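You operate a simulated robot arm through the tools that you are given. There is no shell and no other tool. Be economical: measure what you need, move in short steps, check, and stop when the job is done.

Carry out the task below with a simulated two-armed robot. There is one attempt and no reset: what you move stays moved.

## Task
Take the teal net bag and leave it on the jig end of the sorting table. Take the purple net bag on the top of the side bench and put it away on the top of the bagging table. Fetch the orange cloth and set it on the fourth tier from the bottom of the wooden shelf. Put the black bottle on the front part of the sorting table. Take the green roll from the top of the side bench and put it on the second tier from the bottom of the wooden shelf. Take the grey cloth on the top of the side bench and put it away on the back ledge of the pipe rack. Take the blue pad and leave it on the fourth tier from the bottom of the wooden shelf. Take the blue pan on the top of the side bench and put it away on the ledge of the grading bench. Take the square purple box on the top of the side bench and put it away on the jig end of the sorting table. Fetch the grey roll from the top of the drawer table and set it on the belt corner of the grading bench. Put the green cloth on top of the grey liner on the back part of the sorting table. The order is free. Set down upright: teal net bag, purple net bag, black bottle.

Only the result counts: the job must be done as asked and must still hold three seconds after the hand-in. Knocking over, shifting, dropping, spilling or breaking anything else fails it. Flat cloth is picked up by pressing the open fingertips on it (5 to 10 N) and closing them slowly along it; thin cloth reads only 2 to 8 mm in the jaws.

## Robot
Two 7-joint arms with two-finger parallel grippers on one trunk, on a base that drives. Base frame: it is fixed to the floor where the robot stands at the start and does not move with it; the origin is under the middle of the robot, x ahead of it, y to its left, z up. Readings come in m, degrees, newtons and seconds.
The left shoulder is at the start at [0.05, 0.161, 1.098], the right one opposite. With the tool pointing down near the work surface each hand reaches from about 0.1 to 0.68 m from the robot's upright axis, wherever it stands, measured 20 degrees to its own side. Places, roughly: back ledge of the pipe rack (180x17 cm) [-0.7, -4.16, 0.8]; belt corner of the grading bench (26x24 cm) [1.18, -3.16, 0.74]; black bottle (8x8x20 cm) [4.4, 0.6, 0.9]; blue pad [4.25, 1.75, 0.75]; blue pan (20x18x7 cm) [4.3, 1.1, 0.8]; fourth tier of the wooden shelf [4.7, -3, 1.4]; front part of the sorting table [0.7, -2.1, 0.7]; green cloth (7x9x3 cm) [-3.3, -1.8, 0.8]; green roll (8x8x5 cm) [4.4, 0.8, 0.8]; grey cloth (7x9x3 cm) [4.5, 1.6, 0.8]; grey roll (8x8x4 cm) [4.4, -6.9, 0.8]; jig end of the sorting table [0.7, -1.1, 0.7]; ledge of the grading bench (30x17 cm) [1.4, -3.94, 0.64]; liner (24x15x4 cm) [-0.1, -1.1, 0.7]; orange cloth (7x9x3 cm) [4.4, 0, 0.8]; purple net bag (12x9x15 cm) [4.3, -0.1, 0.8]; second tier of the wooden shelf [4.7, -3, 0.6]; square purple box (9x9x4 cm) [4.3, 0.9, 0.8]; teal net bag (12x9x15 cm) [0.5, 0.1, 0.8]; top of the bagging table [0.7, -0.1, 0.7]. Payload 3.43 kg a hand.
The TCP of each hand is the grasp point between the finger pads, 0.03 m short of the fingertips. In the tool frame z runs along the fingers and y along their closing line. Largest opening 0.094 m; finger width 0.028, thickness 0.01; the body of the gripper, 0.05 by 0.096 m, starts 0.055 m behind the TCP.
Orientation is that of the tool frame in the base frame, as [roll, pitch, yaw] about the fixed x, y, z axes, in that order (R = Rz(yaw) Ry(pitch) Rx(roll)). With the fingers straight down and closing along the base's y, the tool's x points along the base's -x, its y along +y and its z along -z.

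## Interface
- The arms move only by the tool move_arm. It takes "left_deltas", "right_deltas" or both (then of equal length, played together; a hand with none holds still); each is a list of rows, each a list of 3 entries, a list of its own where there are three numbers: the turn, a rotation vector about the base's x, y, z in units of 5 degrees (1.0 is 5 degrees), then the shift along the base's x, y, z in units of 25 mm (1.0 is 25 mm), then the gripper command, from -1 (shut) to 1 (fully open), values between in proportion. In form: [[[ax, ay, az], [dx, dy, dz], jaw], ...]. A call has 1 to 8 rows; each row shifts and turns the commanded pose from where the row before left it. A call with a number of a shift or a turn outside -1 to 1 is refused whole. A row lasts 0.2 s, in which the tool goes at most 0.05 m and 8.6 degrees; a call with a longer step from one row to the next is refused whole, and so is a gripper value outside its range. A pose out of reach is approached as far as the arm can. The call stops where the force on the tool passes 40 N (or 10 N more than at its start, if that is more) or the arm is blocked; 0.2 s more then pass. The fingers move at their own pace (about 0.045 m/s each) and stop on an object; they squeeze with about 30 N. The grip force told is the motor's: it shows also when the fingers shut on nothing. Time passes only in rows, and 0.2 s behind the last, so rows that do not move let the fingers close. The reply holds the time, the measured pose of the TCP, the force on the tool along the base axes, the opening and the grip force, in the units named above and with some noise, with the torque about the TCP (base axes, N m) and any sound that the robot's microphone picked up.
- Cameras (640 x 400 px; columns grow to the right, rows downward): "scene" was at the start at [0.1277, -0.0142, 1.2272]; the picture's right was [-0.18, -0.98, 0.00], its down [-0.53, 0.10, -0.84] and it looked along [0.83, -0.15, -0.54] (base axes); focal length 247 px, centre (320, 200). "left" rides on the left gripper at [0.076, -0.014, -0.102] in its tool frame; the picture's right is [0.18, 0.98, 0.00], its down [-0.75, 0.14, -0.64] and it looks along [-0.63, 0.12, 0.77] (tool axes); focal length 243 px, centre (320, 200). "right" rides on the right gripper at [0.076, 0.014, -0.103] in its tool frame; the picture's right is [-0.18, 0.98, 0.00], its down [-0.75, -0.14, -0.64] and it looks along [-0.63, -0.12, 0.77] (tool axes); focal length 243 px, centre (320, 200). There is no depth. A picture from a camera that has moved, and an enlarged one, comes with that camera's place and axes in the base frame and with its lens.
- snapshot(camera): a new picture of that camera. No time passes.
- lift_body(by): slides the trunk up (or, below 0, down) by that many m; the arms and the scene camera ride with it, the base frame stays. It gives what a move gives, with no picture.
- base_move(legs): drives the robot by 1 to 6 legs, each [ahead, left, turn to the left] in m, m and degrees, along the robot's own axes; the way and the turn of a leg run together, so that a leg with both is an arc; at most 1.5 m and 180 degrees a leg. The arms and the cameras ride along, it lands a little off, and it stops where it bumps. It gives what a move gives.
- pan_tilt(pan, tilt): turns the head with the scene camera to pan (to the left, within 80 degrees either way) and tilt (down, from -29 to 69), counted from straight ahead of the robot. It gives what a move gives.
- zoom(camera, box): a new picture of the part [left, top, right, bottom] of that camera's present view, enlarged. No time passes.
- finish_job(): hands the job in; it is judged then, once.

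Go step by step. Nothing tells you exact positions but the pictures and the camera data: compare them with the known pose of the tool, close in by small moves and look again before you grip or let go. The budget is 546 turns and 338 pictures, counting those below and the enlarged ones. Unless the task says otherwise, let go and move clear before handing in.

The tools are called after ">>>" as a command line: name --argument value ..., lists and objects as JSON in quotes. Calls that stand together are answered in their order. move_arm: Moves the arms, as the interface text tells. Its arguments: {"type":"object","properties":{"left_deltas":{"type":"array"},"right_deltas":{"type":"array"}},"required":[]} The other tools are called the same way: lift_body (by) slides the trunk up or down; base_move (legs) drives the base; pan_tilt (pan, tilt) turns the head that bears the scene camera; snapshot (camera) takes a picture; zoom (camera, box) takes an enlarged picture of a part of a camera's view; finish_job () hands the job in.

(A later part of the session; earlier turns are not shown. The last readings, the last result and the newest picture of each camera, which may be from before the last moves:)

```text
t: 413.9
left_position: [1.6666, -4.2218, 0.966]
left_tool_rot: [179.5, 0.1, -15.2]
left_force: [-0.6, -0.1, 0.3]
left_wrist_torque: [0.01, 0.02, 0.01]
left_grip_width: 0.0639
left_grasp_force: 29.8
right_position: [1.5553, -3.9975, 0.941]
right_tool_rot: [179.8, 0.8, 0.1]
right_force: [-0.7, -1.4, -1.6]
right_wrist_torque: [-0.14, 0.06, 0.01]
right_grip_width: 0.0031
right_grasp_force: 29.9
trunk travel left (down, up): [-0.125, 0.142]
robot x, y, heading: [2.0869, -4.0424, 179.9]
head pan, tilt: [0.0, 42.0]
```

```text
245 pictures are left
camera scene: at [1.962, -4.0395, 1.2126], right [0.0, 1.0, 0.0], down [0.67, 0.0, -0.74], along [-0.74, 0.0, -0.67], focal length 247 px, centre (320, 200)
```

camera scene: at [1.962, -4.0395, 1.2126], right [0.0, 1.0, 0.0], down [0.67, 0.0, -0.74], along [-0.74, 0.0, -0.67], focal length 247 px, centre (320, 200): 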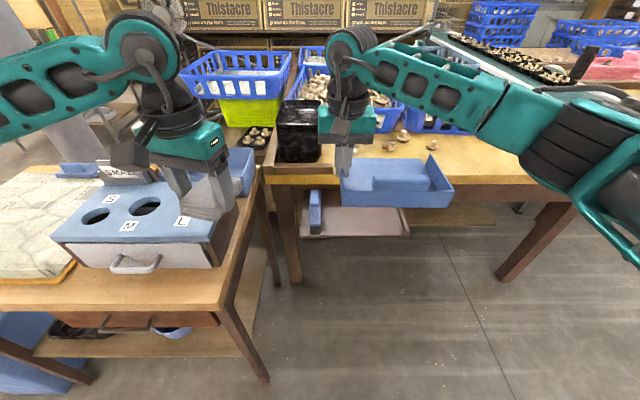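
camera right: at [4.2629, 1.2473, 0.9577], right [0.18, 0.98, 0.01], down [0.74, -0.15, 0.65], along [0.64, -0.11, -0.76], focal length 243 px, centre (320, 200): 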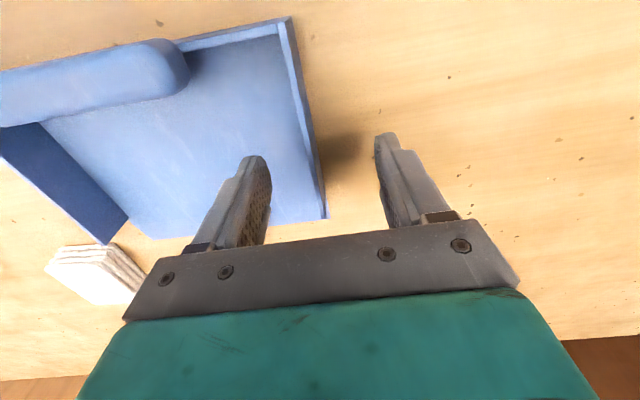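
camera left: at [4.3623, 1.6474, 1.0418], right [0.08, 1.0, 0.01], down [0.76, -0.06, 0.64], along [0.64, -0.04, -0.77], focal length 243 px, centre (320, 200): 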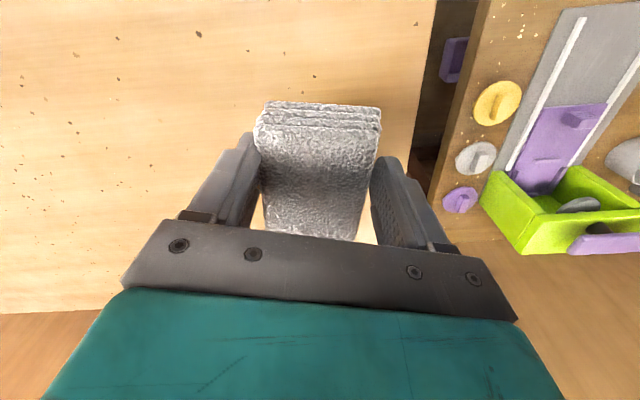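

Move in to x≈1.452 and descend to just above the ledge.

>>> move_arm --right_deltas '[[[0, 0, 0], [-1, 0, 0], -1], [[0, 0, 0], [-1, 0, -0.5], -1], [[0, 0, 0], [-1, 0, -1], -1], [[0, 0, 0], [-1, 0, -1], -1], [[0, 0, 0], [-0.1, 0, -1], -1], [[0, 0, 0], [0, 0, -1], -1], [[0, 0, 0], [0, 0, -1], -1], [[0, 0, 0], [0, 0, -1], -1]]'

>>> zoom --camera "scene" --box '[250, 120, 490, 270]'

>>> snapshot --camera "right"

```text
t: 415.8
left_position: [1.6676, -4.2222, 0.9656]
left_tool_rot: [179.7, 0.0, -15.2]
left_force: [-1.1, -0.9, 0.1]
left_wrist_torque: [0.03, 0.01, -0.02]
left_grip_width: 0.064
left_grasp_force: 29.7
right_position: [1.4743, -3.9922, 0.7876]
right_tool_rot: [179.7, 0.8, 0.0]
right_force: [0.4, -0.6, -0.8]
right_wrist_torque: [-0.11, 0.02, 0.05]
right_grip_width: 0.0032
right_grasp_force: 29.4
right hand out of reach, approached as far as the arm can: row 4, 6, 8
trunk travel left (down, up): [-0.125, 0.142]
robot x, y, heading: [2.0882, -4.0411, 180.0]
head pan, tilt: [0.0, 42.0]
```

```text
2.67 times, centred on (370, 195) of scene
camera zoom: at [1.9622, -4.0405, 1.2127], right [0.0, 1.0, 0.0], down [0.67, 0.0, -0.74], along [-0.74, 0.0, -0.67], focal length 659 px, centre (187, 213)
```

zoom: 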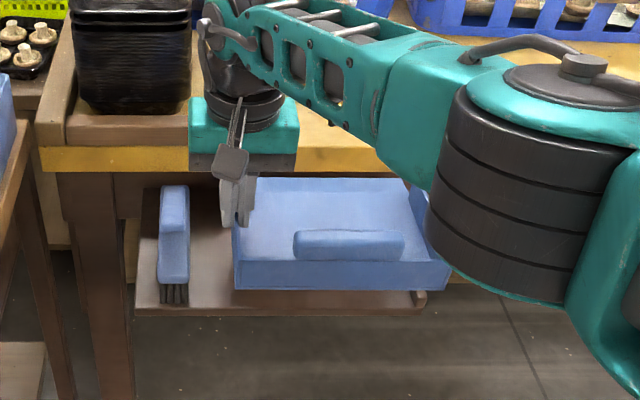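

```text
243 pictures are left
camera right: at [1.552, -4.0063, 0.8905], right [-0.18, -0.98, 0.01], down [-0.74, 0.14, 0.65], along [-0.64, 0.11, -0.76], focal length 243 px, centre (320, 200)
```

right: 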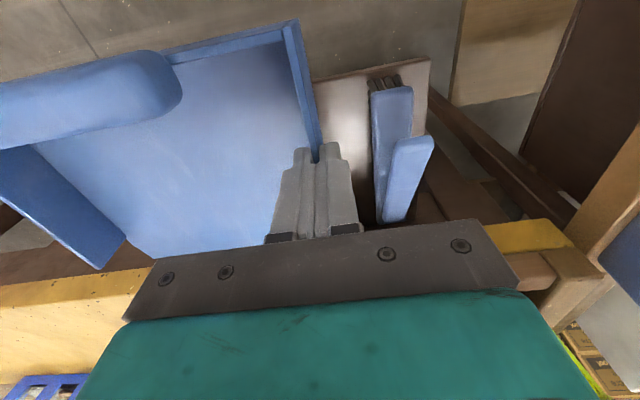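

The right arm is at its reach limit when this low. I'll raise the left hand, nudge the base 2 cm in / 1 cm left, and lower via the trunk.

>>> move_arm --left_deltas '[[[0, 0, 0], [0, 0, 1], -1], [[0, 0, 0], [0, 0, 1], -1], [[0, 0, 0], [0, 0, 1], -1], [[0, 0, 0], [0, 0, 0.6], -1]]'

>>> base_move --legs '[[0.02, 0.01, 0]]'

>>> lift_body --by -0.06

>>> zoom --camera "scene" --box '[250, 120, 490, 270]'

>>> snapshot --camera "right"

```text
t: 416.8
left_position: [1.6666, -4.2213, 1.0557]
left_tool_rot: [179.7, 0.1, -15.2]
left_force: [0.4, -0.2, 0.7]
left_wrist_torque: [-0.01, 0.01, 0.02]
left_grip_width: 0.0637
left_grasp_force: 30.4
right_position: [1.4747, -3.9915, 0.7894]
right_tool_rot: [179.7, 0.8, 0.0]
right_force: [0.8, -0.4, -1.9]
right_wrist_torque: [-0.11, 0.04, -0.02]
right_grip_width: 0.0031
right_grasp_force: 29.4
trunk travel left (down, up): [-0.125, 0.142]
robot x, y, heading: [2.0823, -4.0392, 179.9]
head pan, tilt: [0.0, 42.0]
```

```text
t: 417.6
left_position: [1.6463, -4.2299, 1.0551]
left_tool_rot: [179.6, 0.0, -15.2]
left_force: [-0.8, -0.2, 0.0]
left_wrist_torque: [0.0, -0.01, -0.02]
left_grip_width: 0.064
left_grasp_force: 29.5
right_position: [1.4535, -4.0012, 0.7883]
right_tool_rot: [179.6, 0.7, -0.1]
right_force: [0.0, -0.2, -1.7]
right_wrist_torque: [-0.1, 0.0, -0.03]
right_grip_width: 0.0032
right_grasp_force: 30.3
trunk travel left (down, up): [-0.125, 0.142]
robot x, y, heading: [2.0645, -4.0518, 179.8]
head pan, tilt: [0.0, 42.0]
```

```text
t: 418.6
left_position: [1.6465, -4.2305, 0.9961]
left_tool_rot: [179.7, 0.0, -15.2]
left_force: [0.5, 0.3, 0.3]
left_wrist_torque: [0.03, 0.02, 0.0]
left_grip_width: 0.0637
left_grasp_force: 30.2
right_position: [1.454, -4.0013, 0.7276]
right_tool_rot: [179.6, 0.8, -0.1]
right_force: [0.4, -0.2, -1.4]
right_wrist_torque: [-0.14, 0.0, -0.04]
right_grip_width: 0.0034
right_grasp_force: 29.7
trunk travel left (down, up): [-0.065, 0.202]
robot x, y, heading: [2.0639, -4.0481, 180.0]
head pan, tilt: [0.0, 42.0]
```

```text
2.67 times, centred on (370, 195) of scene
camera zoom: at [1.942, -4.049, 1.1527], right [0.0, 1.0, 0.0], down [0.67, 0.0, -0.74], along [-0.74, 0.0, -0.67], focal length 659 px, centre (187, 213)
```

zoom: 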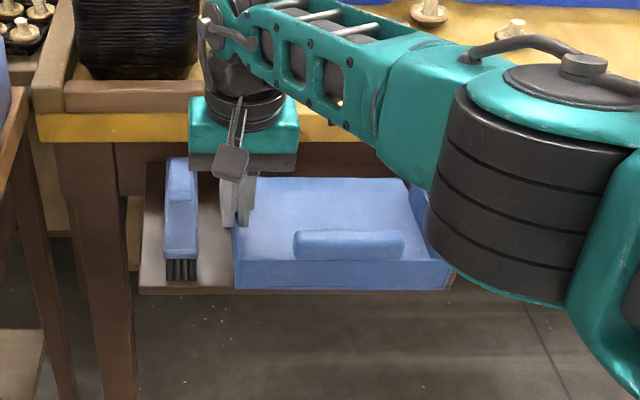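

```text
241 pictures are left
camera right: at [1.5316, -4.0147, 0.8308], right [-0.19, -0.98, 0.01], down [-0.74, 0.15, 0.65], along [-0.64, 0.11, -0.76], focal length 243 px, centre (320, 200)
```

right: 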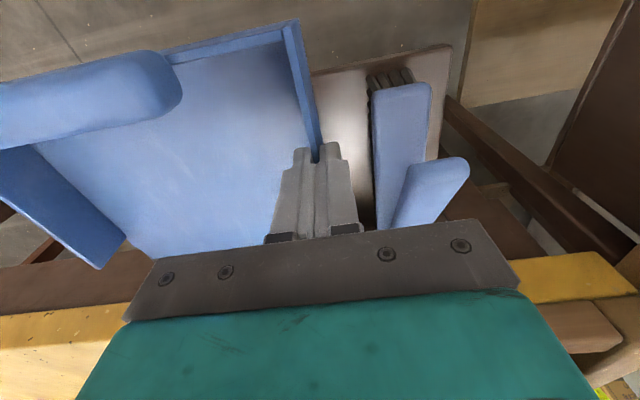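

Looks aligned. Lower the trunk in small steps until contact.

>>> lift_body --by -0.025

>>> lift_body --by -0.01

>>> zoom --camera "scene" --box '[250, 120, 490, 270]'

```text
t: 419.3
left_position: [1.6466, -4.2306, 0.9698]
left_tool_rot: [179.6, -0.1, -15.3]
left_force: [0.1, 0.2, 0.0]
left_wrist_torque: [-0.01, 0.0, 0.02]
left_grip_width: 0.0637
left_grasp_force: 30.1
right_position: [1.4538, -4.0017, 0.7032]
right_tool_rot: [179.8, 0.9, -0.1]
right_force: [-0.9, -0.6, -1.2]
right_wrist_torque: [-0.13, 0.01, 0.0]
right_grip_width: 0.0031
right_grasp_force: 30.3
trunk travel left (down, up): [-0.04, 0.227]
robot x, y, heading: [2.0671, -4.051, 179.9]
head pan, tilt: [0.0, 42.0]
```

```text
t: 419.8
left_position: [1.6473, -4.2296, 0.9606]
left_tool_rot: [179.6, -0.1, -15.2]
left_force: [-1.0, -0.4, 0.4]
left_wrist_torque: [0.0, -0.02, 0.01]
left_grip_width: 0.0638
left_grasp_force: 30.5
right_position: [1.4541, -4.0013, 0.6927]
right_tool_rot: [179.8, 0.9, 0.0]
right_force: [-0.3, 0.3, -0.8]
right_wrist_torque: [-0.04, 0.06, -0.02]
right_grip_width: 0.0031
right_grasp_force: 30.2
trunk travel left (down, up): [-0.03, 0.237]
robot x, y, heading: [2.0665, -4.0503, 179.6]
head pan, tilt: [0.0, 42.0]
```

```text
2.67 times, centred on (370, 195) of scene
camera zoom: at [1.9418, -4.049, 1.1176], right [0.0, 1.0, 0.0], down [0.67, 0.0, -0.74], along [-0.74, 0.0, -0.67], focal length 659 px, centre (187, 213)
```

zoom: 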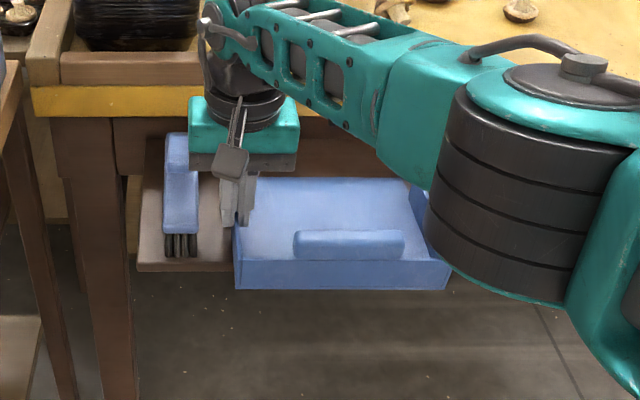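

>>> lift_body --by -0.006

>>> snapshot --camera "right"

```text
t: 420.4
left_position: [1.6486, -4.23, 0.9569]
left_tool_rot: [179.5, 0.1, -15.2]
left_force: [0.4, 0.0, 1.0]
left_wrist_torque: [0.0, 0.02, 0.01]
left_grip_width: 0.0638
left_grasp_force: 29.9
right_position: [1.4522, -4.0001, 0.6927]
right_tool_rot: [179.6, 1.2, -0.1]
right_force: [-0.7, 3.8, 27.9]
right_wrist_torque: [-1.22, -0.35, -0.04]
right_grip_width: 0.0035
right_grasp_force: 30.2
trunk travel left (down, up): [-0.024, 0.243]
robot x, y, heading: [2.0645, -4.0501, 179.8]
head pan, tilt: [0.0, 42.0]
```

```text
239 pictures are left
camera right: at [1.5319, -4.0149, 0.7942], right [-0.19, -0.98, 0.01], down [-0.74, 0.15, 0.66], along [-0.65, 0.11, -0.75], focal length 243 px, centre (320, 200)
```

right: 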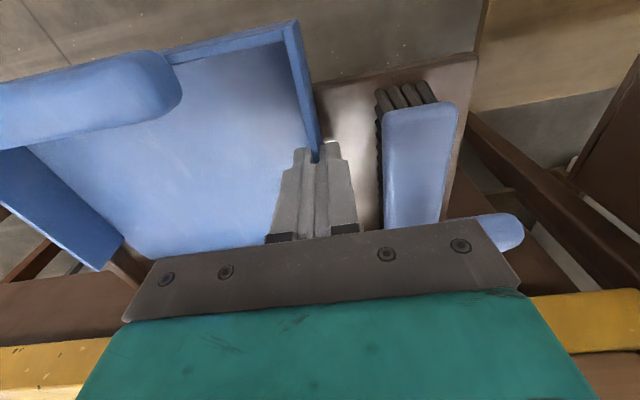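

The sideways torque suggests the gripper body is touching the brush top. Ease up 6 mm.

>>> lift_body --by 0.006

>>> zoom --camera "scene" --box '[250, 160, 450, 280]'

```text
t: 420.9
left_position: [1.6477, -4.2305, 0.961]
left_tool_rot: [179.6, 0.0, -15.3]
left_force: [-0.1, -0.3, -0.8]
left_wrist_torque: [0.01, 0.02, -0.01]
left_grip_width: 0.0639
left_grasp_force: 29.9
right_position: [1.4541, -4.0011, 0.6928]
right_tool_rot: [179.7, 0.8, -0.1]
right_force: [-2.8, -0.5, 8.1]
right_wrist_torque: [-0.38, -0.21, -0.1]
right_grip_width: 0.0033
right_grasp_force: 29.7
trunk travel left (down, up): [-0.03, 0.237]
robot x, y, heading: [2.0643, -4.0478, 180.0]
head pan, tilt: [0.0, 42.0]
```

```text
3.20 times, centred on (350, 220) of scene
camera zoom: at [1.9424, -4.0491, 1.1176], right [0.0, 1.0, 0.0], down [0.67, 0.0, -0.74], along [-0.74, 0.0, -0.67], focal length 791 px, centre (224, 136)
```

zoom: 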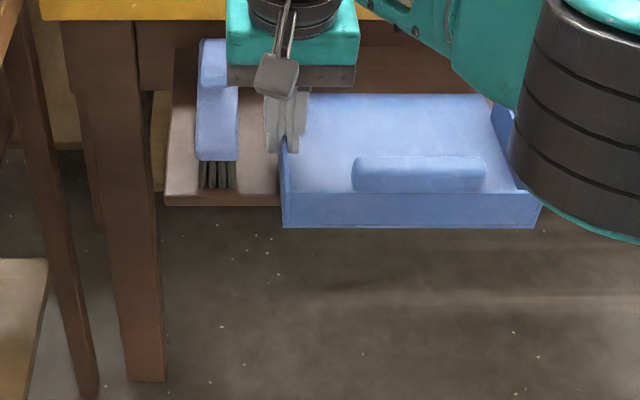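

>>> lift_body --by 0.004

>>> move_arm --right_deltas '[[[0, 0, 0], [0, 0, 0], -0.9], [[0, 0, 0], [0, 0, 0], -0.75], [[0, 0, 0], [0, 0, 0], -0.7], [[0, 0, 0], [0, 0, 0], -0.7]]'

>>> zoom --camera "scene" --box '[250, 160, 450, 280]'

>>> snapshot --camera "right"

```text
t: 421.5
left_position: [1.6457, -4.2311, 0.964]
left_tool_rot: [179.6, 0.0, -15.3]
left_force: [-1.3, -0.2, -0.4]
left_wrist_torque: [-0.01, -0.01, 0.01]
left_grip_width: 0.0637
left_grasp_force: 30.0
right_position: [1.4532, -4.0008, 0.6965]
right_tool_rot: [179.7, 0.7, -0.1]
right_force: [-0.2, 0.1, -0.3]
right_wrist_torque: [-0.12, -0.03, -0.02]
right_grip_width: 0.0032
right_grasp_force: 29.7
trunk travel left (down, up): [-0.034, 0.233]
robot x, y, heading: [2.0663, -4.049, 179.8]
head pan, tilt: [0.0, 42.0]
```

```text
t: 422.5
left_position: [1.6477, -4.2299, 0.9641]
left_tool_rot: [179.6, 0.0, -15.1]
left_force: [0.4, -0.4, -0.5]
left_wrist_torque: [0.02, -0.01, 0.0]
left_grip_width: 0.0637
left_grasp_force: 30.1
right_position: [1.4528, -4.0012, 0.6984]
right_tool_rot: [179.7, 0.8, -0.1]
right_force: [-0.7, 0.3, 0.6]
right_wrist_torque: [-0.04, -0.02, 0.01]
right_grip_width: 0.0139
right_grasp_force: 0.0
trunk travel left (down, up): [-0.034, 0.233]
robot x, y, heading: [2.0667, -4.0523, 179.7]
head pan, tilt: [0.0, 42.0]
```

```text
3.20 times, centred on (350, 220) of scene
camera zoom: at [1.9419, -4.049, 1.1217], right [0.0, 1.0, 0.0], down [0.67, 0.0, -0.74], along [-0.74, 0.0, -0.67], focal length 791 px, centre (224, 136)
```

zoom: 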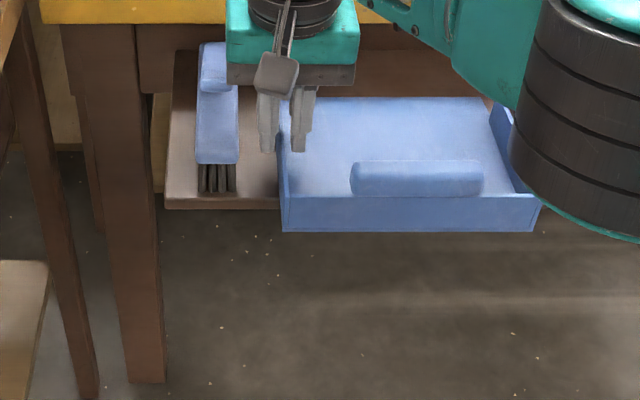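

```text
236 pictures are left
camera right: at [1.5316, -4.0148, 0.7998], right [-0.19, -0.98, 0.01], down [-0.74, 0.15, 0.65], along [-0.64, 0.11, -0.76], focal length 243 px, centre (320, 200)
```

right: 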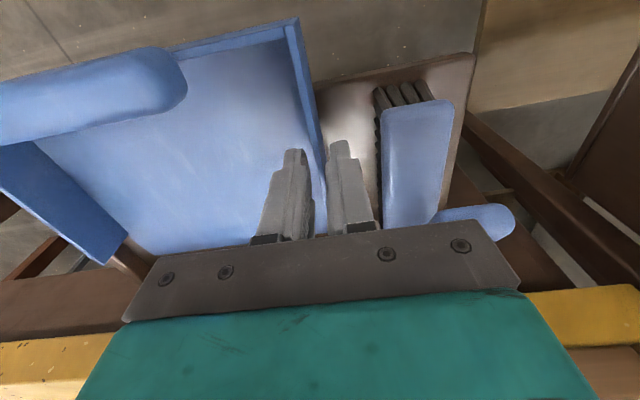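

Released. Rise with the trunk and check the pan's stability.

>>> lift_body --by 0.1

>>> move_arm --right_deltas '[[[0, 0, 0], [0, 0, 1], -0.7], [[0, 0, 0], [0.5, 0, 1], -0.7], [[0, 0, 0], [1, 0, 1], 0], [[0, 0, 0], [1, 0, 1], 0.5], [[0, 0, 0], [1, 0.5, 1], 1], [[0, 0, 0], [1, 1, 0], 1], [[0, 0, 0], [1, 1, 0], 1], [[0, 0, 0], [1, 1, 0], 1]]'

>>> zoom --camera "scene" --box '[220, 110, 460, 280]'

```text
t: 423.8
left_position: [1.6464, -4.2311, 1.0648]
left_tool_rot: [179.6, -0.1, -15.0]
left_force: [0.5, 0.0, -0.8]
left_wrist_torque: [0.01, 0.02, 0.05]
left_grip_width: 0.0637
left_grasp_force: 29.6
right_position: [1.4541, -4.0002, 0.7967]
right_tool_rot: [179.8, 0.7, -0.1]
right_force: [0.7, -0.1, 0.3]
right_wrist_torque: [0.0, 0.0, 0.0]
right_grip_width: 0.0141
right_grasp_force: 0.1
trunk travel left (down, up): [-0.134, 0.133]
robot x, y, heading: [2.0636, -4.0529, 179.8]
head pan, tilt: [0.0, 42.0]
```

```text
t: 425.6
left_position: [1.6467, -4.2301, 1.0637]
left_tool_rot: [179.6, -0.1, -15.2]
left_force: [-1.2, -0.6, 0.2]
left_wrist_torque: [0.0, 0.01, -0.02]
left_grip_width: 0.0638
left_grasp_force: 30.1
right_position: [1.6169, -3.9146, 0.9221]
right_tool_rot: [179.7, 0.7, -0.2]
right_force: [0.8, 0.0, 0.3]
right_wrist_torque: [0.01, 0.04, 0.0]
right_grip_width: 0.0943
right_grasp_force: 0.1
trunk travel left (down, up): [-0.134, 0.133]
robot x, y, heading: [2.0656, -4.0509, 179.8]
head pan, tilt: [0.0, 42.0]
```

```text
2.35 times, centred on (340, 195) of scene
camera zoom: at [1.9421, -4.0487, 1.2217], right [0.0, 1.0, 0.0], down [0.67, 0.0, -0.74], along [-0.74, 0.0, -0.67], focal length 582 px, centre (273, 212)
```

zoom: 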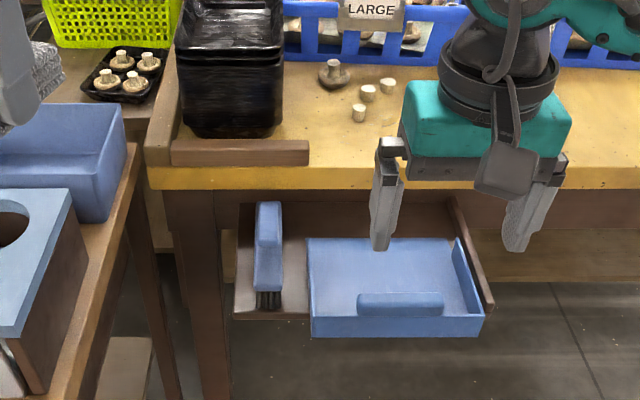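

The pan sits well within the ledge. Now find access to the pipe rack's back ledge near (−0.7, −4.16): back off and look to the south-west.

>>> move_arm --right_deltas '[[[0, 0, 0], [1, 1, 1], 1], [[0, 0, 0], [1, 1, 1], 1], [[0, 0, 0], [0, 1, 1], 1]]'

>>> base_move --legs '[[-0.4, 0, 0], [0, 0.6, 0]]'

>>> pan_tilt --pan 15 --tilt 15

>>> snapshot --camera "scene"

```text
t: 426.4
left_position: [1.6473, -4.2307, 1.0648]
left_tool_rot: [179.6, 0.0, -15.2]
left_force: [-0.3, 0.1, -0.9]
left_wrist_torque: [0.0, -0.03, -0.01]
left_grip_width: 0.0638
left_grasp_force: 29.9
right_position: [1.667, -3.8366, 0.9968]
right_tool_rot: [179.7, 0.6, 0.0]
right_force: [0.2, 0.7, 0.2]
right_wrist_torque: [0.01, -0.01, -0.01]
right_grip_width: 0.0941
right_grasp_force: 0.1
trunk travel left (down, up): [-0.134, 0.133]
robot x, y, heading: [2.063, -4.0516, 179.7]
head pan, tilt: [0.0, 42.0]
```

```text
t: 434.3
left_position: [2.0543, -4.8399, 1.0641]
left_tool_rot: [179.6, 0.0, -14.8]
left_force: [0.6, -0.5, -0.3]
left_wrist_torque: [0.02, -0.01, 0.02]
left_grip_width: 0.0637
left_grasp_force: 29.7
right_position: [2.0722, -4.4459, 0.9974]
right_tool_rot: [179.7, 0.9, 0.3]
right_force: [-1.8, -0.3, -0.3]
right_wrist_torque: [0.01, 0.01, -0.01]
right_grip_width: 0.0939
right_grasp_force: 0.1
trunk travel left (down, up): [-0.134, 0.133]
robot x, y, heading: [2.4722, -4.6607, -179.8]
head pan, tilt: [0.0, 42.0]
```

```text
t: 435.2
left_position: [2.0554, -4.8387, 1.0637]
left_tool_rot: [179.6, 0.0, -14.8]
left_force: [-0.4, -0.8, -0.2]
left_wrist_torque: [0.0, -0.01, 0.0]
left_grip_width: 0.0638
left_grasp_force: 30.1
right_position: [2.0724, -4.4454, 0.9968]
right_tool_rot: [179.8, 0.8, 0.4]
right_force: [-0.8, 0.3, -0.6]
right_wrist_torque: [0.01, 0.01, -0.01]
right_grip_width: 0.094
right_grasp_force: 0.1
trunk travel left (down, up): [-0.134, 0.133]
robot x, y, heading: [2.4705, -4.6596, -179.7]
head pan, tilt: [15.0, 15.0]
```

```text
234 pictures are left
camera scene: at [2.3419, -4.6807, 1.2641], right [-0.26, 0.97, 0.0], down [0.25, 0.07, -0.97], along [-0.93, -0.25, -0.26], focal length 247 px, centre (320, 200)
```

scene: 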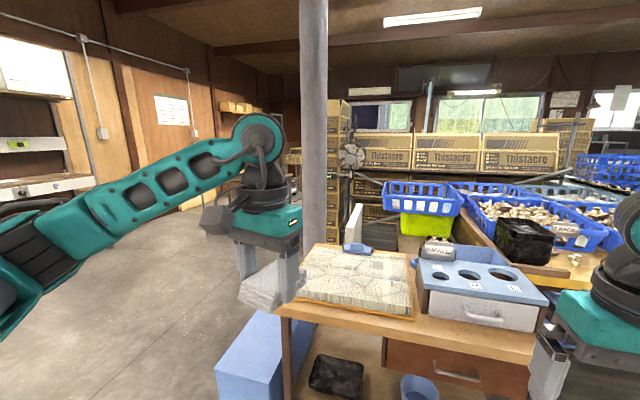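

The rack with boxes lies behind the bench; the floor to the south seems open. Check for obstacles there first.

>>> pan_tilt --pan 60 --tilt 25

>>> snapshot --camera "scene"

```text
t: 436.3
left_position: [2.0554, -4.8406, 1.0644]
left_tool_rot: [179.7, 0.0, -14.8]
left_force: [-0.6, -1.1, -0.6]
left_wrist_torque: [-0.01, 0.02, -0.01]
left_grip_width: 0.0639
left_grasp_force: 29.8
right_position: [2.0718, -4.4463, 0.9969]
right_tool_rot: [179.8, 0.8, 0.3]
right_force: [1.1, 0.1, 0.2]
right_wrist_torque: [0.01, -0.02, 0.0]
right_grip_width: 0.0938
right_grasp_force: 0.0
trunk travel left (down, up): [-0.134, 0.133]
robot x, y, heading: [2.472, -4.6616, -179.8]
head pan, tilt: [60.0, 25.0]
```

```text
233 pictures are left
camera scene: at [2.3862, -4.7361, 1.248], right [-0.87, 0.5, 0.0], down [0.21, 0.37, -0.91], along [-0.45, -0.79, -0.42], focal length 247 px, centre (320, 200)
```

scene: 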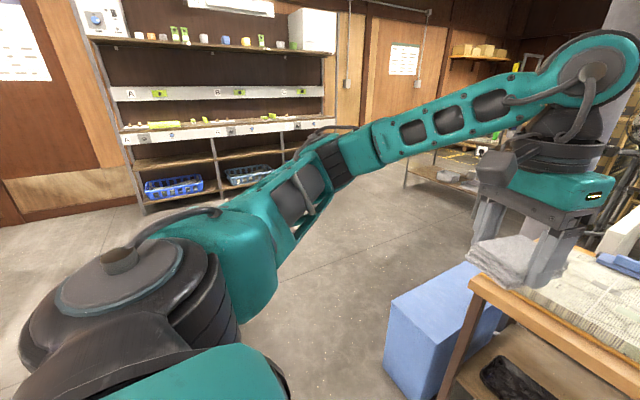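

Open floor south. Drive round at y≈−5.9 to x≈−0.7 and face north.

>>> base_move --legs '[[0, 1.25, 0], [1.5, 0, 0], [1.5, 0, 0], [0, 0, -90]]'

>>> pan_tilt --pan 0 --tilt 20

>>> snapshot --camera "scene"

```text
t: 441.1
left_position: [2.0571, -5.2143, 1.0664]
left_tool_rot: [179.7, -0.1, -14.5]
left_force: [-1.2, 0.3, 0.5]
left_wrist_torque: [-0.01, -0.01, 0.01]
left_grip_width: 0.0636
left_grasp_force: 30.4
right_position: [2.0732, -4.8196, 0.9974]
right_tool_rot: [179.7, 0.7, 0.6]
right_force: [-0.7, 0.0, 0.6]
right_wrist_torque: [0.02, -0.01, -0.01]
right_grip_width: 0.0941
right_grasp_force: 0.1
trunk travel left (down, up): [-0.134, 0.133]
robot x, y, heading: [2.4758, -5.0271, -179.6]
head pan, tilt: [60.0, 25.0]
stopped in leg 1: the robot was blocked; the commanded pose is now the measured one
```

```text
t: 442.4
left_position: [2.0586, -5.2132, 1.0656]
left_tool_rot: [179.6, 0.0, -14.5]
left_force: [-0.9, -0.2, -0.6]
left_wrist_torque: [-0.01, -0.02, -0.03]
left_grip_width: 0.0636
left_grasp_force: 29.9
right_position: [2.0724, -4.8187, 0.9967]
right_tool_rot: [179.7, 0.8, 0.8]
right_force: [0.6, 0.1, 0.9]
right_wrist_torque: [0.02, 0.02, 0.02]
right_grip_width: 0.0939
right_grasp_force: 0.1
trunk travel left (down, up): [-0.134, 0.133]
robot x, y, heading: [2.4744, -5.0246, -179.2]
head pan, tilt: [0.0, 20.0]
```

```text
232 pictures are left
camera scene: at [2.3414, -5.0279, 1.256], right [-0.01, 1.0, 0.0], down [0.34, 0.0, -0.94], along [-0.94, -0.01, -0.34], focal length 247 px, centre (320, 200)
```

scene: 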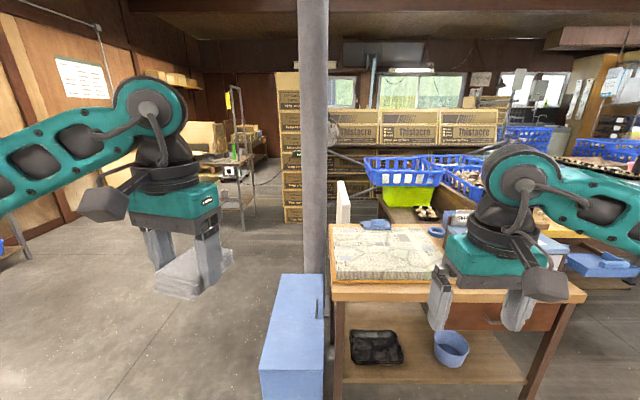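

A wooden box on the floor blocks that way (about x 2.35–2.85, y −5.4…−5.9). Back off and go round its east side.

>>> base_move --legs '[[0, -0.12, -0.8], [-0.95, 0, 0], [0, 1.35, 0], [1.5, 0, 0], [1.5, 0, 0]]'

>>> snapshot --camera "scene"

```text
t: 462.9
left_position: [2.6394, -6.4594, 1.064]
left_tool_rot: [179.6, -0.1, -16.1]
left_force: [-0.6, 0.1, -0.9]
left_wrist_torque: [0.0, -0.03, -0.04]
left_grip_width: 0.0637
left_grasp_force: 30.0
right_position: [2.6651, -6.0652, 0.996]
right_tool_rot: [179.7, 0.7, -0.8]
right_force: [0.4, -0.3, -0.5]
right_wrist_torque: [-0.01, 0.02, 0.0]
right_grip_width: 0.0941
right_grasp_force: 0.0
trunk travel left (down, up): [-0.134, 0.133]
robot x, y, heading: [3.0648, -6.2863, 178.8]
head pan, tilt: [0.0, 20.0]
stopped in leg 4: the robot was blocked; the commanded pose is now the measured one
```

```text
231 pictures are left
camera scene: at [2.928, -6.2817, 1.256], right [0.02, 1.0, 0.0], down [0.34, -0.01, -0.94], along [-0.94, 0.02, -0.34], focal length 247 px, centre (320, 200)
```

scene: 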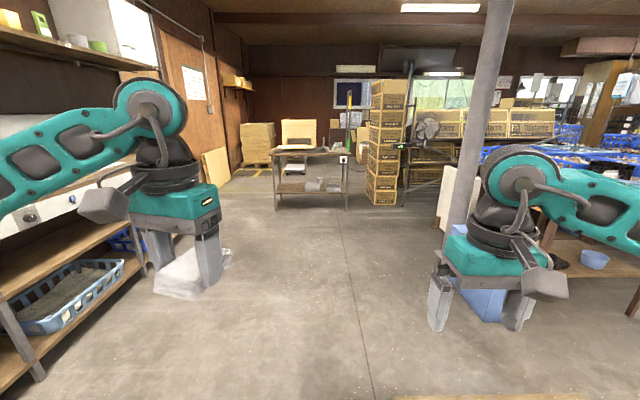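

Still clipping the box's corner. Back off, shift further south (y≈−6.6) and continue west.

>>> base_move --legs '[[-0.08, 0, 1.2], [0, 0.33, 0], [1.5, 0, 0], [0.6, 0, 0]]'

>>> snapshot --camera "scene"

```text
t: 477.0
left_position: [0.6366, -6.859, 1.0635]
left_tool_rot: [179.7, -0.1, -12.6]
left_force: [-0.2, -0.4, 0.0]
left_wrist_torque: [-0.03, 0.01, 0.0]
left_grip_width: 0.0637
left_grasp_force: 29.9
right_position: [0.6374, -6.4646, 0.9952]
right_tool_rot: [179.7, 0.7, 2.4]
right_force: [0.0, -0.2, -0.3]
right_wrist_torque: [-0.01, -0.01, 0.0]
right_grip_width: 0.094
right_grasp_force: 0.1
trunk travel left (down, up): [-0.134, 0.133]
robot x, y, heading: [1.0445, -6.6595, -177.5]
head pan, tilt: [0.0, 20.0]
```

```text
230 pictures are left
camera scene: at [0.9133, -6.665, 1.256], right [-0.04, 1.0, 0.0], down [0.34, 0.01, -0.94], along [-0.94, -0.04, -0.34], focal length 247 px, centre (320, 200)
```

scene: 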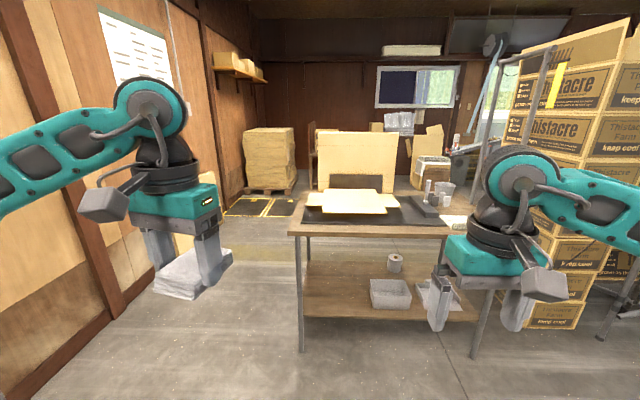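

A packing table stands ahead; the rack is to the right. Turn toward the rack and look.

>>> base_move --legs '[[0, 0, -65]]'

>>> snapshot --camera "scene"

```text
t: 480.2
left_position: [0.6953, -6.3722, 1.0637]
left_tool_rot: [179.6, -0.2, -77.8]
left_force: [0.2, 0.8, -0.9]
left_wrist_torque: [0.0, 0.0, -0.02]
left_grip_width: 0.0636
left_grasp_force: 29.9
right_position: [1.0527, -6.2095, 0.9965]
right_tool_rot: [179.7, 0.7, -62.6]
right_force: [-0.2, 0.2, 1.0]
right_wrist_torque: [0.0, 0.0, 0.01]
right_grip_width: 0.0939
right_grasp_force: 0.0
trunk travel left (down, up): [-0.134, 0.133]
robot x, y, heading: [1.0472, -6.6601, 117.2]
head pan, tilt: [0.0, 20.0]
```

```text
229 pictures are left
camera scene: at [0.9857, -6.541, 1.256], right [0.89, 0.46, 0.0], down [0.16, -0.3, -0.94], along [-0.43, 0.84, -0.34], focal length 247 px, centre (320, 200)
```

scene: 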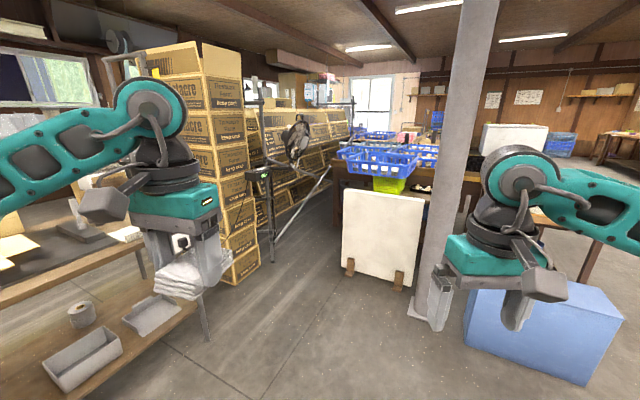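

There's a narrow aisle between the rack and bench. Drive nearer to its mouth to look at the ledge.

>>> base_move --legs '[[0.8, 0.3, 0]]'

>>> pan_tilt --pan 10 --tilt 20

>>> snapshot --camera "scene"

```text
t: 484.8
left_position: [0.0594, -5.793, 1.0642]
left_tool_rot: [179.7, -0.1, -77.4]
left_force: [-0.3, -0.1, 0.0]
left_wrist_torque: [-0.03, 0.01, -0.03]
left_grip_width: 0.064
left_grasp_force: 30.1
right_position: [0.4183, -5.6302, 0.9954]
right_tool_rot: [179.7, 0.6, -62.4]
right_force: [0.1, 0.7, 0.1]
right_wrist_torque: [-0.02, 0.0, -0.02]
right_grip_width: 0.0938
right_grasp_force: 0.1
trunk travel left (down, up): [-0.134, 0.133]
robot x, y, heading: [0.4128, -6.0817, 117.4]
head pan, tilt: [0.0, 20.0]
```

```text
t: 485.5
left_position: [0.0599, -5.7939, 1.064]
left_tool_rot: [179.6, -0.1, -77.5]
left_force: [0.5, 0.0, -0.3]
left_wrist_torque: [-0.05, -0.02, -0.02]
left_grip_width: 0.0639
left_grasp_force: 29.8
right_position: [0.4176, -5.6287, 0.997]
right_tool_rot: [179.7, 0.7, -62.3]
right_force: [-0.8, -0.4, -0.3]
right_wrist_torque: [-0.03, -0.01, -0.03]
right_grip_width: 0.0939
right_grasp_force: 0.1
trunk travel left (down, up): [-0.134, 0.133]
robot x, y, heading: [0.41, -6.0809, 117.7]
head pan, tilt: [10.0, 20.0]
```

```text
228 pictures are left
camera scene: at [0.338, -5.9705, 1.256], right [0.79, 0.61, 0.0], down [0.21, -0.27, -0.94], along [-0.57, 0.75, -0.34], focal length 247 px, centre (320, 200)
```

scene: 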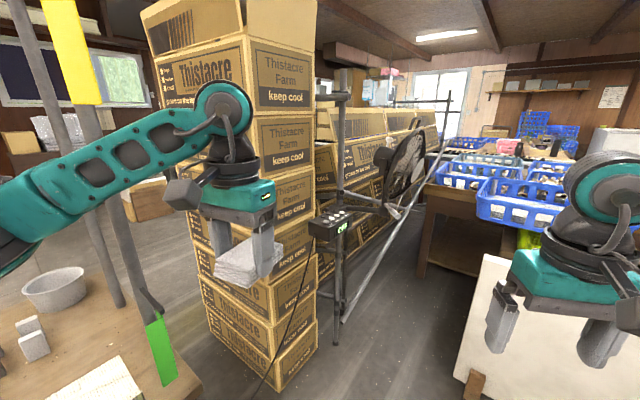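

The ledge is likely on the rack's far (west) side. Go round south of the packing table to the west side.

>>> base_move --legs '[[0, 0, 62.3], [0, 0.7, 0], [0, 0.68, 0], [1.5, 0, 0], [0.7, 0, 0], [0, 0, -90]]'

>>> pan_tilt --pan -10 --tilt 20

>>> snapshot --camera "scene"

```text
t: 499.2
left_position: [-0.0079, -7.4925, 1.0635]
left_tool_rot: [179.6, -0.1, -15.0]
left_force: [0.6, 0.2, -0.3]
left_wrist_torque: [-0.01, 0.0, 0.02]
left_grip_width: 0.0637
left_grasp_force: 29.8
right_position: [0.0124, -7.0997, 0.9963]
right_tool_rot: [179.7, 0.7, 0.3]
right_force: [-0.6, -0.2, -0.4]
right_wrist_torque: [0.02, 0.01, 0.01]
right_grip_width: 0.0935
right_grasp_force: 0.0
trunk travel left (down, up): [-0.134, 0.133]
robot x, y, heading: [0.4119, -7.3148, 179.9]
head pan, tilt: [10.0, 20.0]
stopped in leg 3: the robot was blocked; the commanded pose is now the measured one
```

```text
t: 500.1
left_position: [-0.0071, -7.4932, 1.0629]
left_tool_rot: [179.6, -0.1, -14.9]
left_force: [0.0, 0.7, -1.3]
left_wrist_torque: [-0.01, 0.02, 0.0]
left_grip_width: 0.0637
left_grasp_force: 30.2
right_position: [0.0111, -7.0988, 0.9962]
right_tool_rot: [179.7, 0.9, 0.1]
right_force: [0.1, 0.5, 0.1]
right_wrist_torque: [-0.04, 0.0, -0.01]
right_grip_width: 0.0938
right_grasp_force: 0.1
trunk travel left (down, up): [-0.134, 0.133]
robot x, y, heading: [0.4128, -7.313, 179.7]
head pan, tilt: [-10.0, 20.0]
```

```text
227 pictures are left
camera scene: at [0.2788, -7.2935, 1.256], right [0.17, 0.98, 0.0], down [0.34, -0.06, -0.94], along [-0.93, 0.16, -0.34], focal length 247 px, centre (320, 200)
```

scene: 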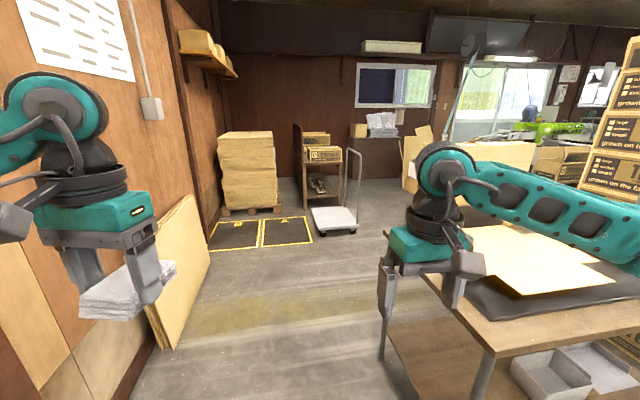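

The wall stops me at y≈−7.31; ease off 4 cm and pass west between wall and table.

>>> base_move --legs '[[0, -0.04, 0.2], [1.3, 0, 0], [0.9, -0.1, 0], [0, 0, -90]]'

>>> snapshot --camera "scene"

```text
t: 515.4
left_position: [-1.9551, -6.7784, 1.0636]
left_tool_rot: [179.6, -0.1, -105.5]
left_force: [0.6, 0.5, -0.4]
left_wrist_torque: [0.02, -0.01, 0.01]
left_grip_width: 0.0639
left_grasp_force: 29.5
right_position: [-1.5598, -6.8025, 0.9971]
right_tool_rot: [179.7, 0.9, -90.4]
right_force: [-0.5, -0.5, 0.1]
right_wrist_torque: [0.03, 0.01, 0.02]
right_grip_width: 0.0938
right_grasp_force: 0.1
trunk travel left (down, up): [-0.134, 0.133]
robot x, y, heading: [-1.7744, -7.2021, 89.2]
head pan, tilt: [-10.0, 20.0]
```

```text
226 pictures are left
camera scene: at [-1.7601, -7.0654, 1.256], right [0.98, -0.19, 0.0], down [-0.06, -0.34, -0.94], along [0.17, 0.92, -0.34], focal length 247 px, centre (320, 200)
```

scene: 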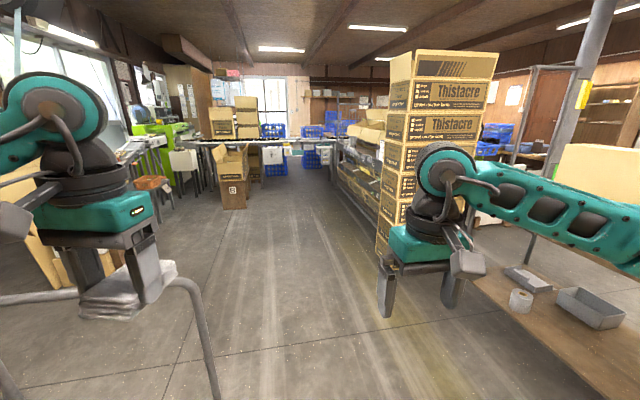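

I see the rack's west side and a trolley handle on my left. Shift right to clear it and drive up along the rack's west side.

>>> base_move --legs '[[0, -0.33, 0.8], [1.4, 0, 0], [0.8, 0, 0]]'

>>> pan_tilt --pan -45 --tilt 25

>>> snapshot --camera "scene"

```text
t: 529.2
left_position: [-1.6285, -4.6008, 1.0647]
left_tool_rot: [179.6, -0.2, -105.6]
left_force: [0.2, -0.6, 0.0]
left_wrist_torque: [-0.05, 0.04, 0.03]
left_grip_width: 0.0638
left_grasp_force: 30.0
right_position: [-1.2344, -4.6252, 0.9963]
right_tool_rot: [179.7, 0.7, -90.3]
right_force: [0.0, 0.9, -0.3]
right_wrist_torque: [-0.03, 0.01, -0.02]
right_grip_width: 0.0938
right_grasp_force: 0.2
trunk travel left (down, up): [-0.134, 0.133]
robot x, y, heading: [-1.4517, -5.0222, 89.4]
head pan, tilt: [-10.0, 20.0]
```

```text
t: 530.2
left_position: [-1.6286, -4.6015, 1.0631]
left_tool_rot: [179.6, 0.0, -105.5]
left_force: [0.2, 0.8, -1.8]
left_wrist_torque: [0.0, 0.0, 0.0]
left_grip_width: 0.0635
left_grasp_force: 29.7
right_position: [-1.2347, -4.6243, 0.9963]
right_tool_rot: [179.7, 0.8, -90.4]
right_force: [-0.4, 0.2, -0.1]
right_wrist_torque: [-0.01, 0.02, -0.03]
right_grip_width: 0.0939
right_grasp_force: 0.0
trunk travel left (down, up): [-0.134, 0.133]
robot x, y, heading: [-1.4533, -5.0204, 89.4]
head pan, tilt: [-45.0, 25.0]
```

```text
225 pictures are left
camera scene: at [-1.3865, -4.9156, 1.2479], right [0.7, -0.71, 0.0], down [-0.3, -0.3, -0.91], along [0.65, 0.63, -0.42], focal length 247 px, centre (320, 200)
```

scene: 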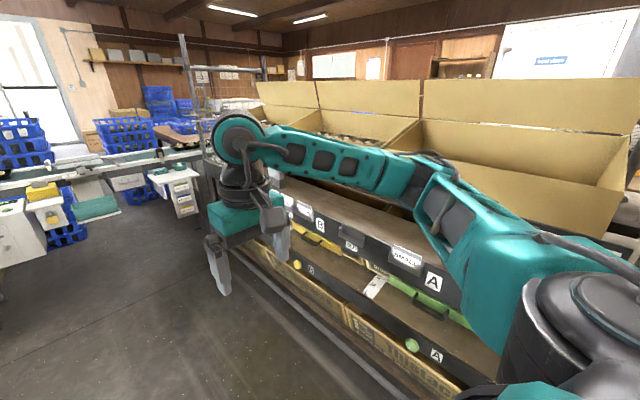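

This is the working side: ledges with labels A/B. Turn to face the rack (heading 0) and look at the ledge at z≈0.8.

>>> base_move --legs '[[0.45, 0.1, 0], [0, 0, -89.4]]'

>>> pan_tilt --pan 0 --tilt 35

>>> snapshot --camera "scene"

```text
t: 536.8
left_position: [-1.1274, -4.3956, 1.0649]
left_tool_rot: [179.6, -0.1, 164.9]
left_force: [0.9, -0.6, 1.0]
left_wrist_torque: [0.0, 0.03, 0.02]
left_grip_width: 0.0637
left_grasp_force: 29.1
right_position: [-1.1506, -4.7894, 0.9967]
right_tool_rot: [179.7, 0.8, 180.0]
right_force: [-0.8, -0.2, -0.2]
right_wrist_torque: [0.0, -0.01, -0.03]
right_grip_width: 0.0939
right_grasp_force: 0.1
trunk travel left (down, up): [-0.134, 0.133]
robot x, y, heading: [-1.5484, -4.5725, -0.2]
head pan, tilt: [-45.0, 25.0]
```

```text
t: 537.9
left_position: [-1.1283, -4.3961, 1.0624]
left_tool_rot: [179.6, -0.2, 164.8]
left_force: [-0.8, -0.1, -0.5]
left_wrist_torque: [-0.01, 0.0, -0.03]
left_grip_width: 0.0637
left_grasp_force: 30.1
right_position: [-1.1487, -4.7895, 0.9975]
right_tool_rot: [179.7, 0.8, -179.9]
right_force: [1.4, -0.9, 0.1]
right_wrist_torque: [-0.02, -0.03, 0.02]
right_grip_width: 0.0939
right_grasp_force: 0.0
trunk travel left (down, up): [-0.134, 0.133]
robot x, y, heading: [-1.5492, -4.5753, -0.3]
head pan, tilt: [0.0, 35.0]
```

```text
224 pictures are left
camera scene: at [-1.4197, -4.5734, 1.2322], right [-0.01, -1.0, 0.0], down [-0.57, 0.0, -0.82], along [0.82, 0.0, -0.57], focal length 247 px, centre (320, 200)
```

scene: 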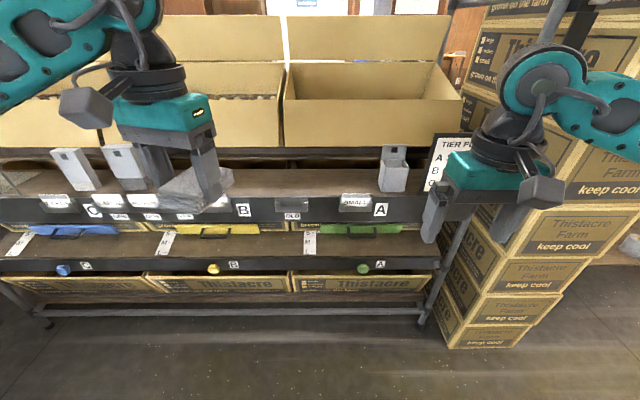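

The back ledge is the plank (x≈−0.77…−0.59) with a free stretch around y −4.3…−4.75. Advance and bring the cloth above (−0.68, −4.42).

>>> base_move --legs '[[0.25, -0.03, 0]]'

>>> move_arm --left_deltas '[[[0, 0, 0], [1, 0, -0.6], -1], [[0, 0, 0], [1, 0, -0.6], -1], [[0, 0, 0], [1, 0, -0.6], -1], [[0, 0, 0], [1, 0, -0.6], -1], [[0, 0, 0], [1, 0, -0.6], -1], [[0, 0, 0], [1, 0, -0.6], -1], [[0, 0, 0], [1, 0, -0.6], -1]]'

>>> snapshot --camera "left"

>>> snapshot --camera "scene"

```text
t: 539.7
left_position: [-0.8722, -4.4296, 1.0633]
left_tool_rot: [179.4, -0.3, 164.4]
left_force: [0.2, 0.6, -0.7]
left_wrist_torque: [0.0, 0.01, 0.0]
left_grip_width: 0.0638
left_grasp_force: 29.7
right_position: [-0.8962, -4.8246, 0.9967]
right_tool_rot: [179.7, 0.8, 179.7]
right_force: [0.0, 0.1, -0.5]
right_wrist_torque: [0.02, 0.02, -0.01]
right_grip_width: 0.094
right_grasp_force: 0.0
trunk travel left (down, up): [-0.134, 0.133]
robot x, y, heading: [-1.2935, -4.61, -0.4]
head pan, tilt: [0.0, 35.0]
```

```text
t: 541.3
left_position: [-0.6964, -4.4303, 0.959]
left_tool_rot: [179.5, 0.0, 164.5]
left_force: [0.5, 0.2, -0.1]
left_wrist_torque: [0.01, 0.01, 0.02]
left_grip_width: 0.064
left_grasp_force: 30.2
right_position: [-0.8963, -4.8237, 0.9966]
right_tool_rot: [179.7, 0.7, 179.7]
right_force: [-0.1, 0.7, 0.1]
right_wrist_torque: [-0.04, 0.01, 0.0]
right_grip_width: 0.0937
right_grasp_force: 0.1
trunk travel left (down, up): [-0.134, 0.133]
robot x, y, heading: [-1.2923, -4.609, -0.4]
head pan, tilt: [0.0, 35.0]
```

```text
223 pictures are left
camera left: at [-0.7736, -4.4261, 1.0608], right [0.09, 1.0, 0.01], down [0.76, -0.07, 0.64], along [0.64, -0.05, -0.77], focal length 243 px, centre (320, 200)
```

left: 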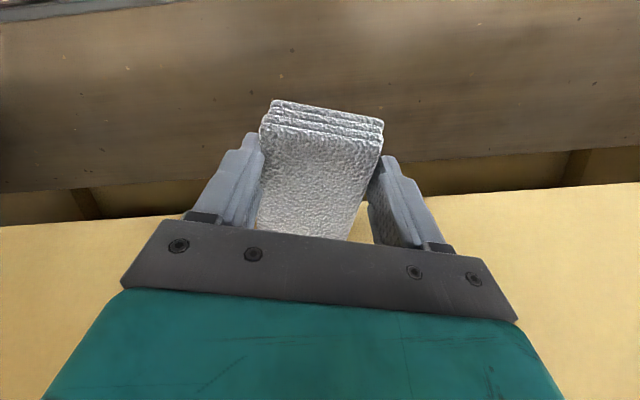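

```text
222 pictures are left
camera scene: at [-1.1648, -4.6059, 1.2321], right [-0.01, -1.0, 0.0], down [-0.57, 0.01, -0.82], along [0.82, -0.01, -0.57], focal length 247 px, centre (320, 200)
```

scene: 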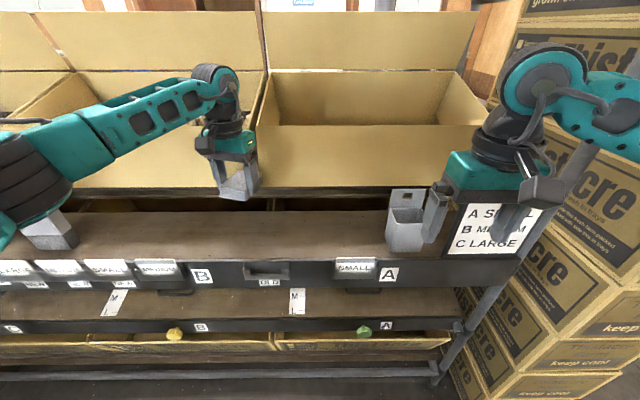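

Centre over the plank and lower: 10 cm, then fine steps.

>>> move_arm --left_deltas '[[[0, 0, 0], [0.4, 0, -0.8], -1], [[0, 0, 0], [0, 0, -0.8], -1], [[0, 0, 0], [0, 0, -0.8], -1], [[0, 0, 0], [0, 0, -0.8], -1], [[0, 0, 0], [0, 0, -0.8], -1]]'

>>> move_arm --left_deltas '[[[0, 0, 0], [0, 0, -0.2], -1], [[0, 0, 0], [0, 0, -0.2], -1]]'

>>> move_arm --left_deltas '[[[0, 0, 0], [0, 0, -0.2], -1], [[0, 0, 0], [0, 0, -0.2], -1]]'

```text
t: 542.5
left_position: [-0.6875, -4.4306, 0.8588]
left_tool_rot: [179.5, 0.0, 164.5]
left_force: [0.5, -0.1, -0.6]
left_wrist_torque: [-0.01, -0.02, -0.01]
left_grip_width: 0.0635
left_grasp_force: 30.1
right_position: [-0.8949, -4.8243, 0.9973]
right_tool_rot: [179.6, 0.7, 179.6]
right_force: [-0.2, -0.3, 0.3]
right_wrist_torque: [0.01, 0.0, 0.01]
right_grip_width: 0.0939
right_grasp_force: 0.0
trunk travel left (down, up): [-0.134, 0.133]
robot x, y, heading: [-1.2934, -4.6108, -0.5]
head pan, tilt: [0.0, 35.0]
```

```text
t: 543.1
left_position: [-0.6864, -4.4304, 0.8485]
left_tool_rot: [179.6, -0.1, 164.6]
left_force: [0.8, 0.4, -1.1]
left_wrist_torque: [-0.03, 0.01, -0.02]
left_grip_width: 0.0636
left_grasp_force: 30.2
right_position: [-0.8958, -4.8226, 0.996]
right_tool_rot: [179.7, 0.7, 179.6]
right_force: [0.2, 0.0, -0.1]
right_wrist_torque: [-0.01, -0.02, 0.02]
right_grip_width: 0.0941
right_grasp_force: 0.0
trunk travel left (down, up): [-0.134, 0.133]
robot x, y, heading: [-1.2927, -4.607, -0.9]
head pan, tilt: [0.0, 35.0]
```

```text
t: 543.7
left_position: [-0.6863, -4.4304, 0.8378]
left_tool_rot: [179.7, -0.2, 164.5]
left_force: [-0.5, -0.4, -0.7]
left_wrist_torque: [-0.01, 0.03, -0.02]
left_grip_width: 0.064
left_grasp_force: 29.6
right_position: [-0.8953, -4.8238, 0.9975]
right_tool_rot: [179.7, 0.8, 179.7]
right_force: [-0.6, 1.1, 0.7]
right_wrist_torque: [0.02, -0.01, -0.02]
right_grip_width: 0.0941
right_grasp_force: 0.1
trunk travel left (down, up): [-0.134, 0.133]
robot x, y, heading: [-1.2917, -4.6072, -0.5]
head pan, tilt: [0.0, 35.0]
```

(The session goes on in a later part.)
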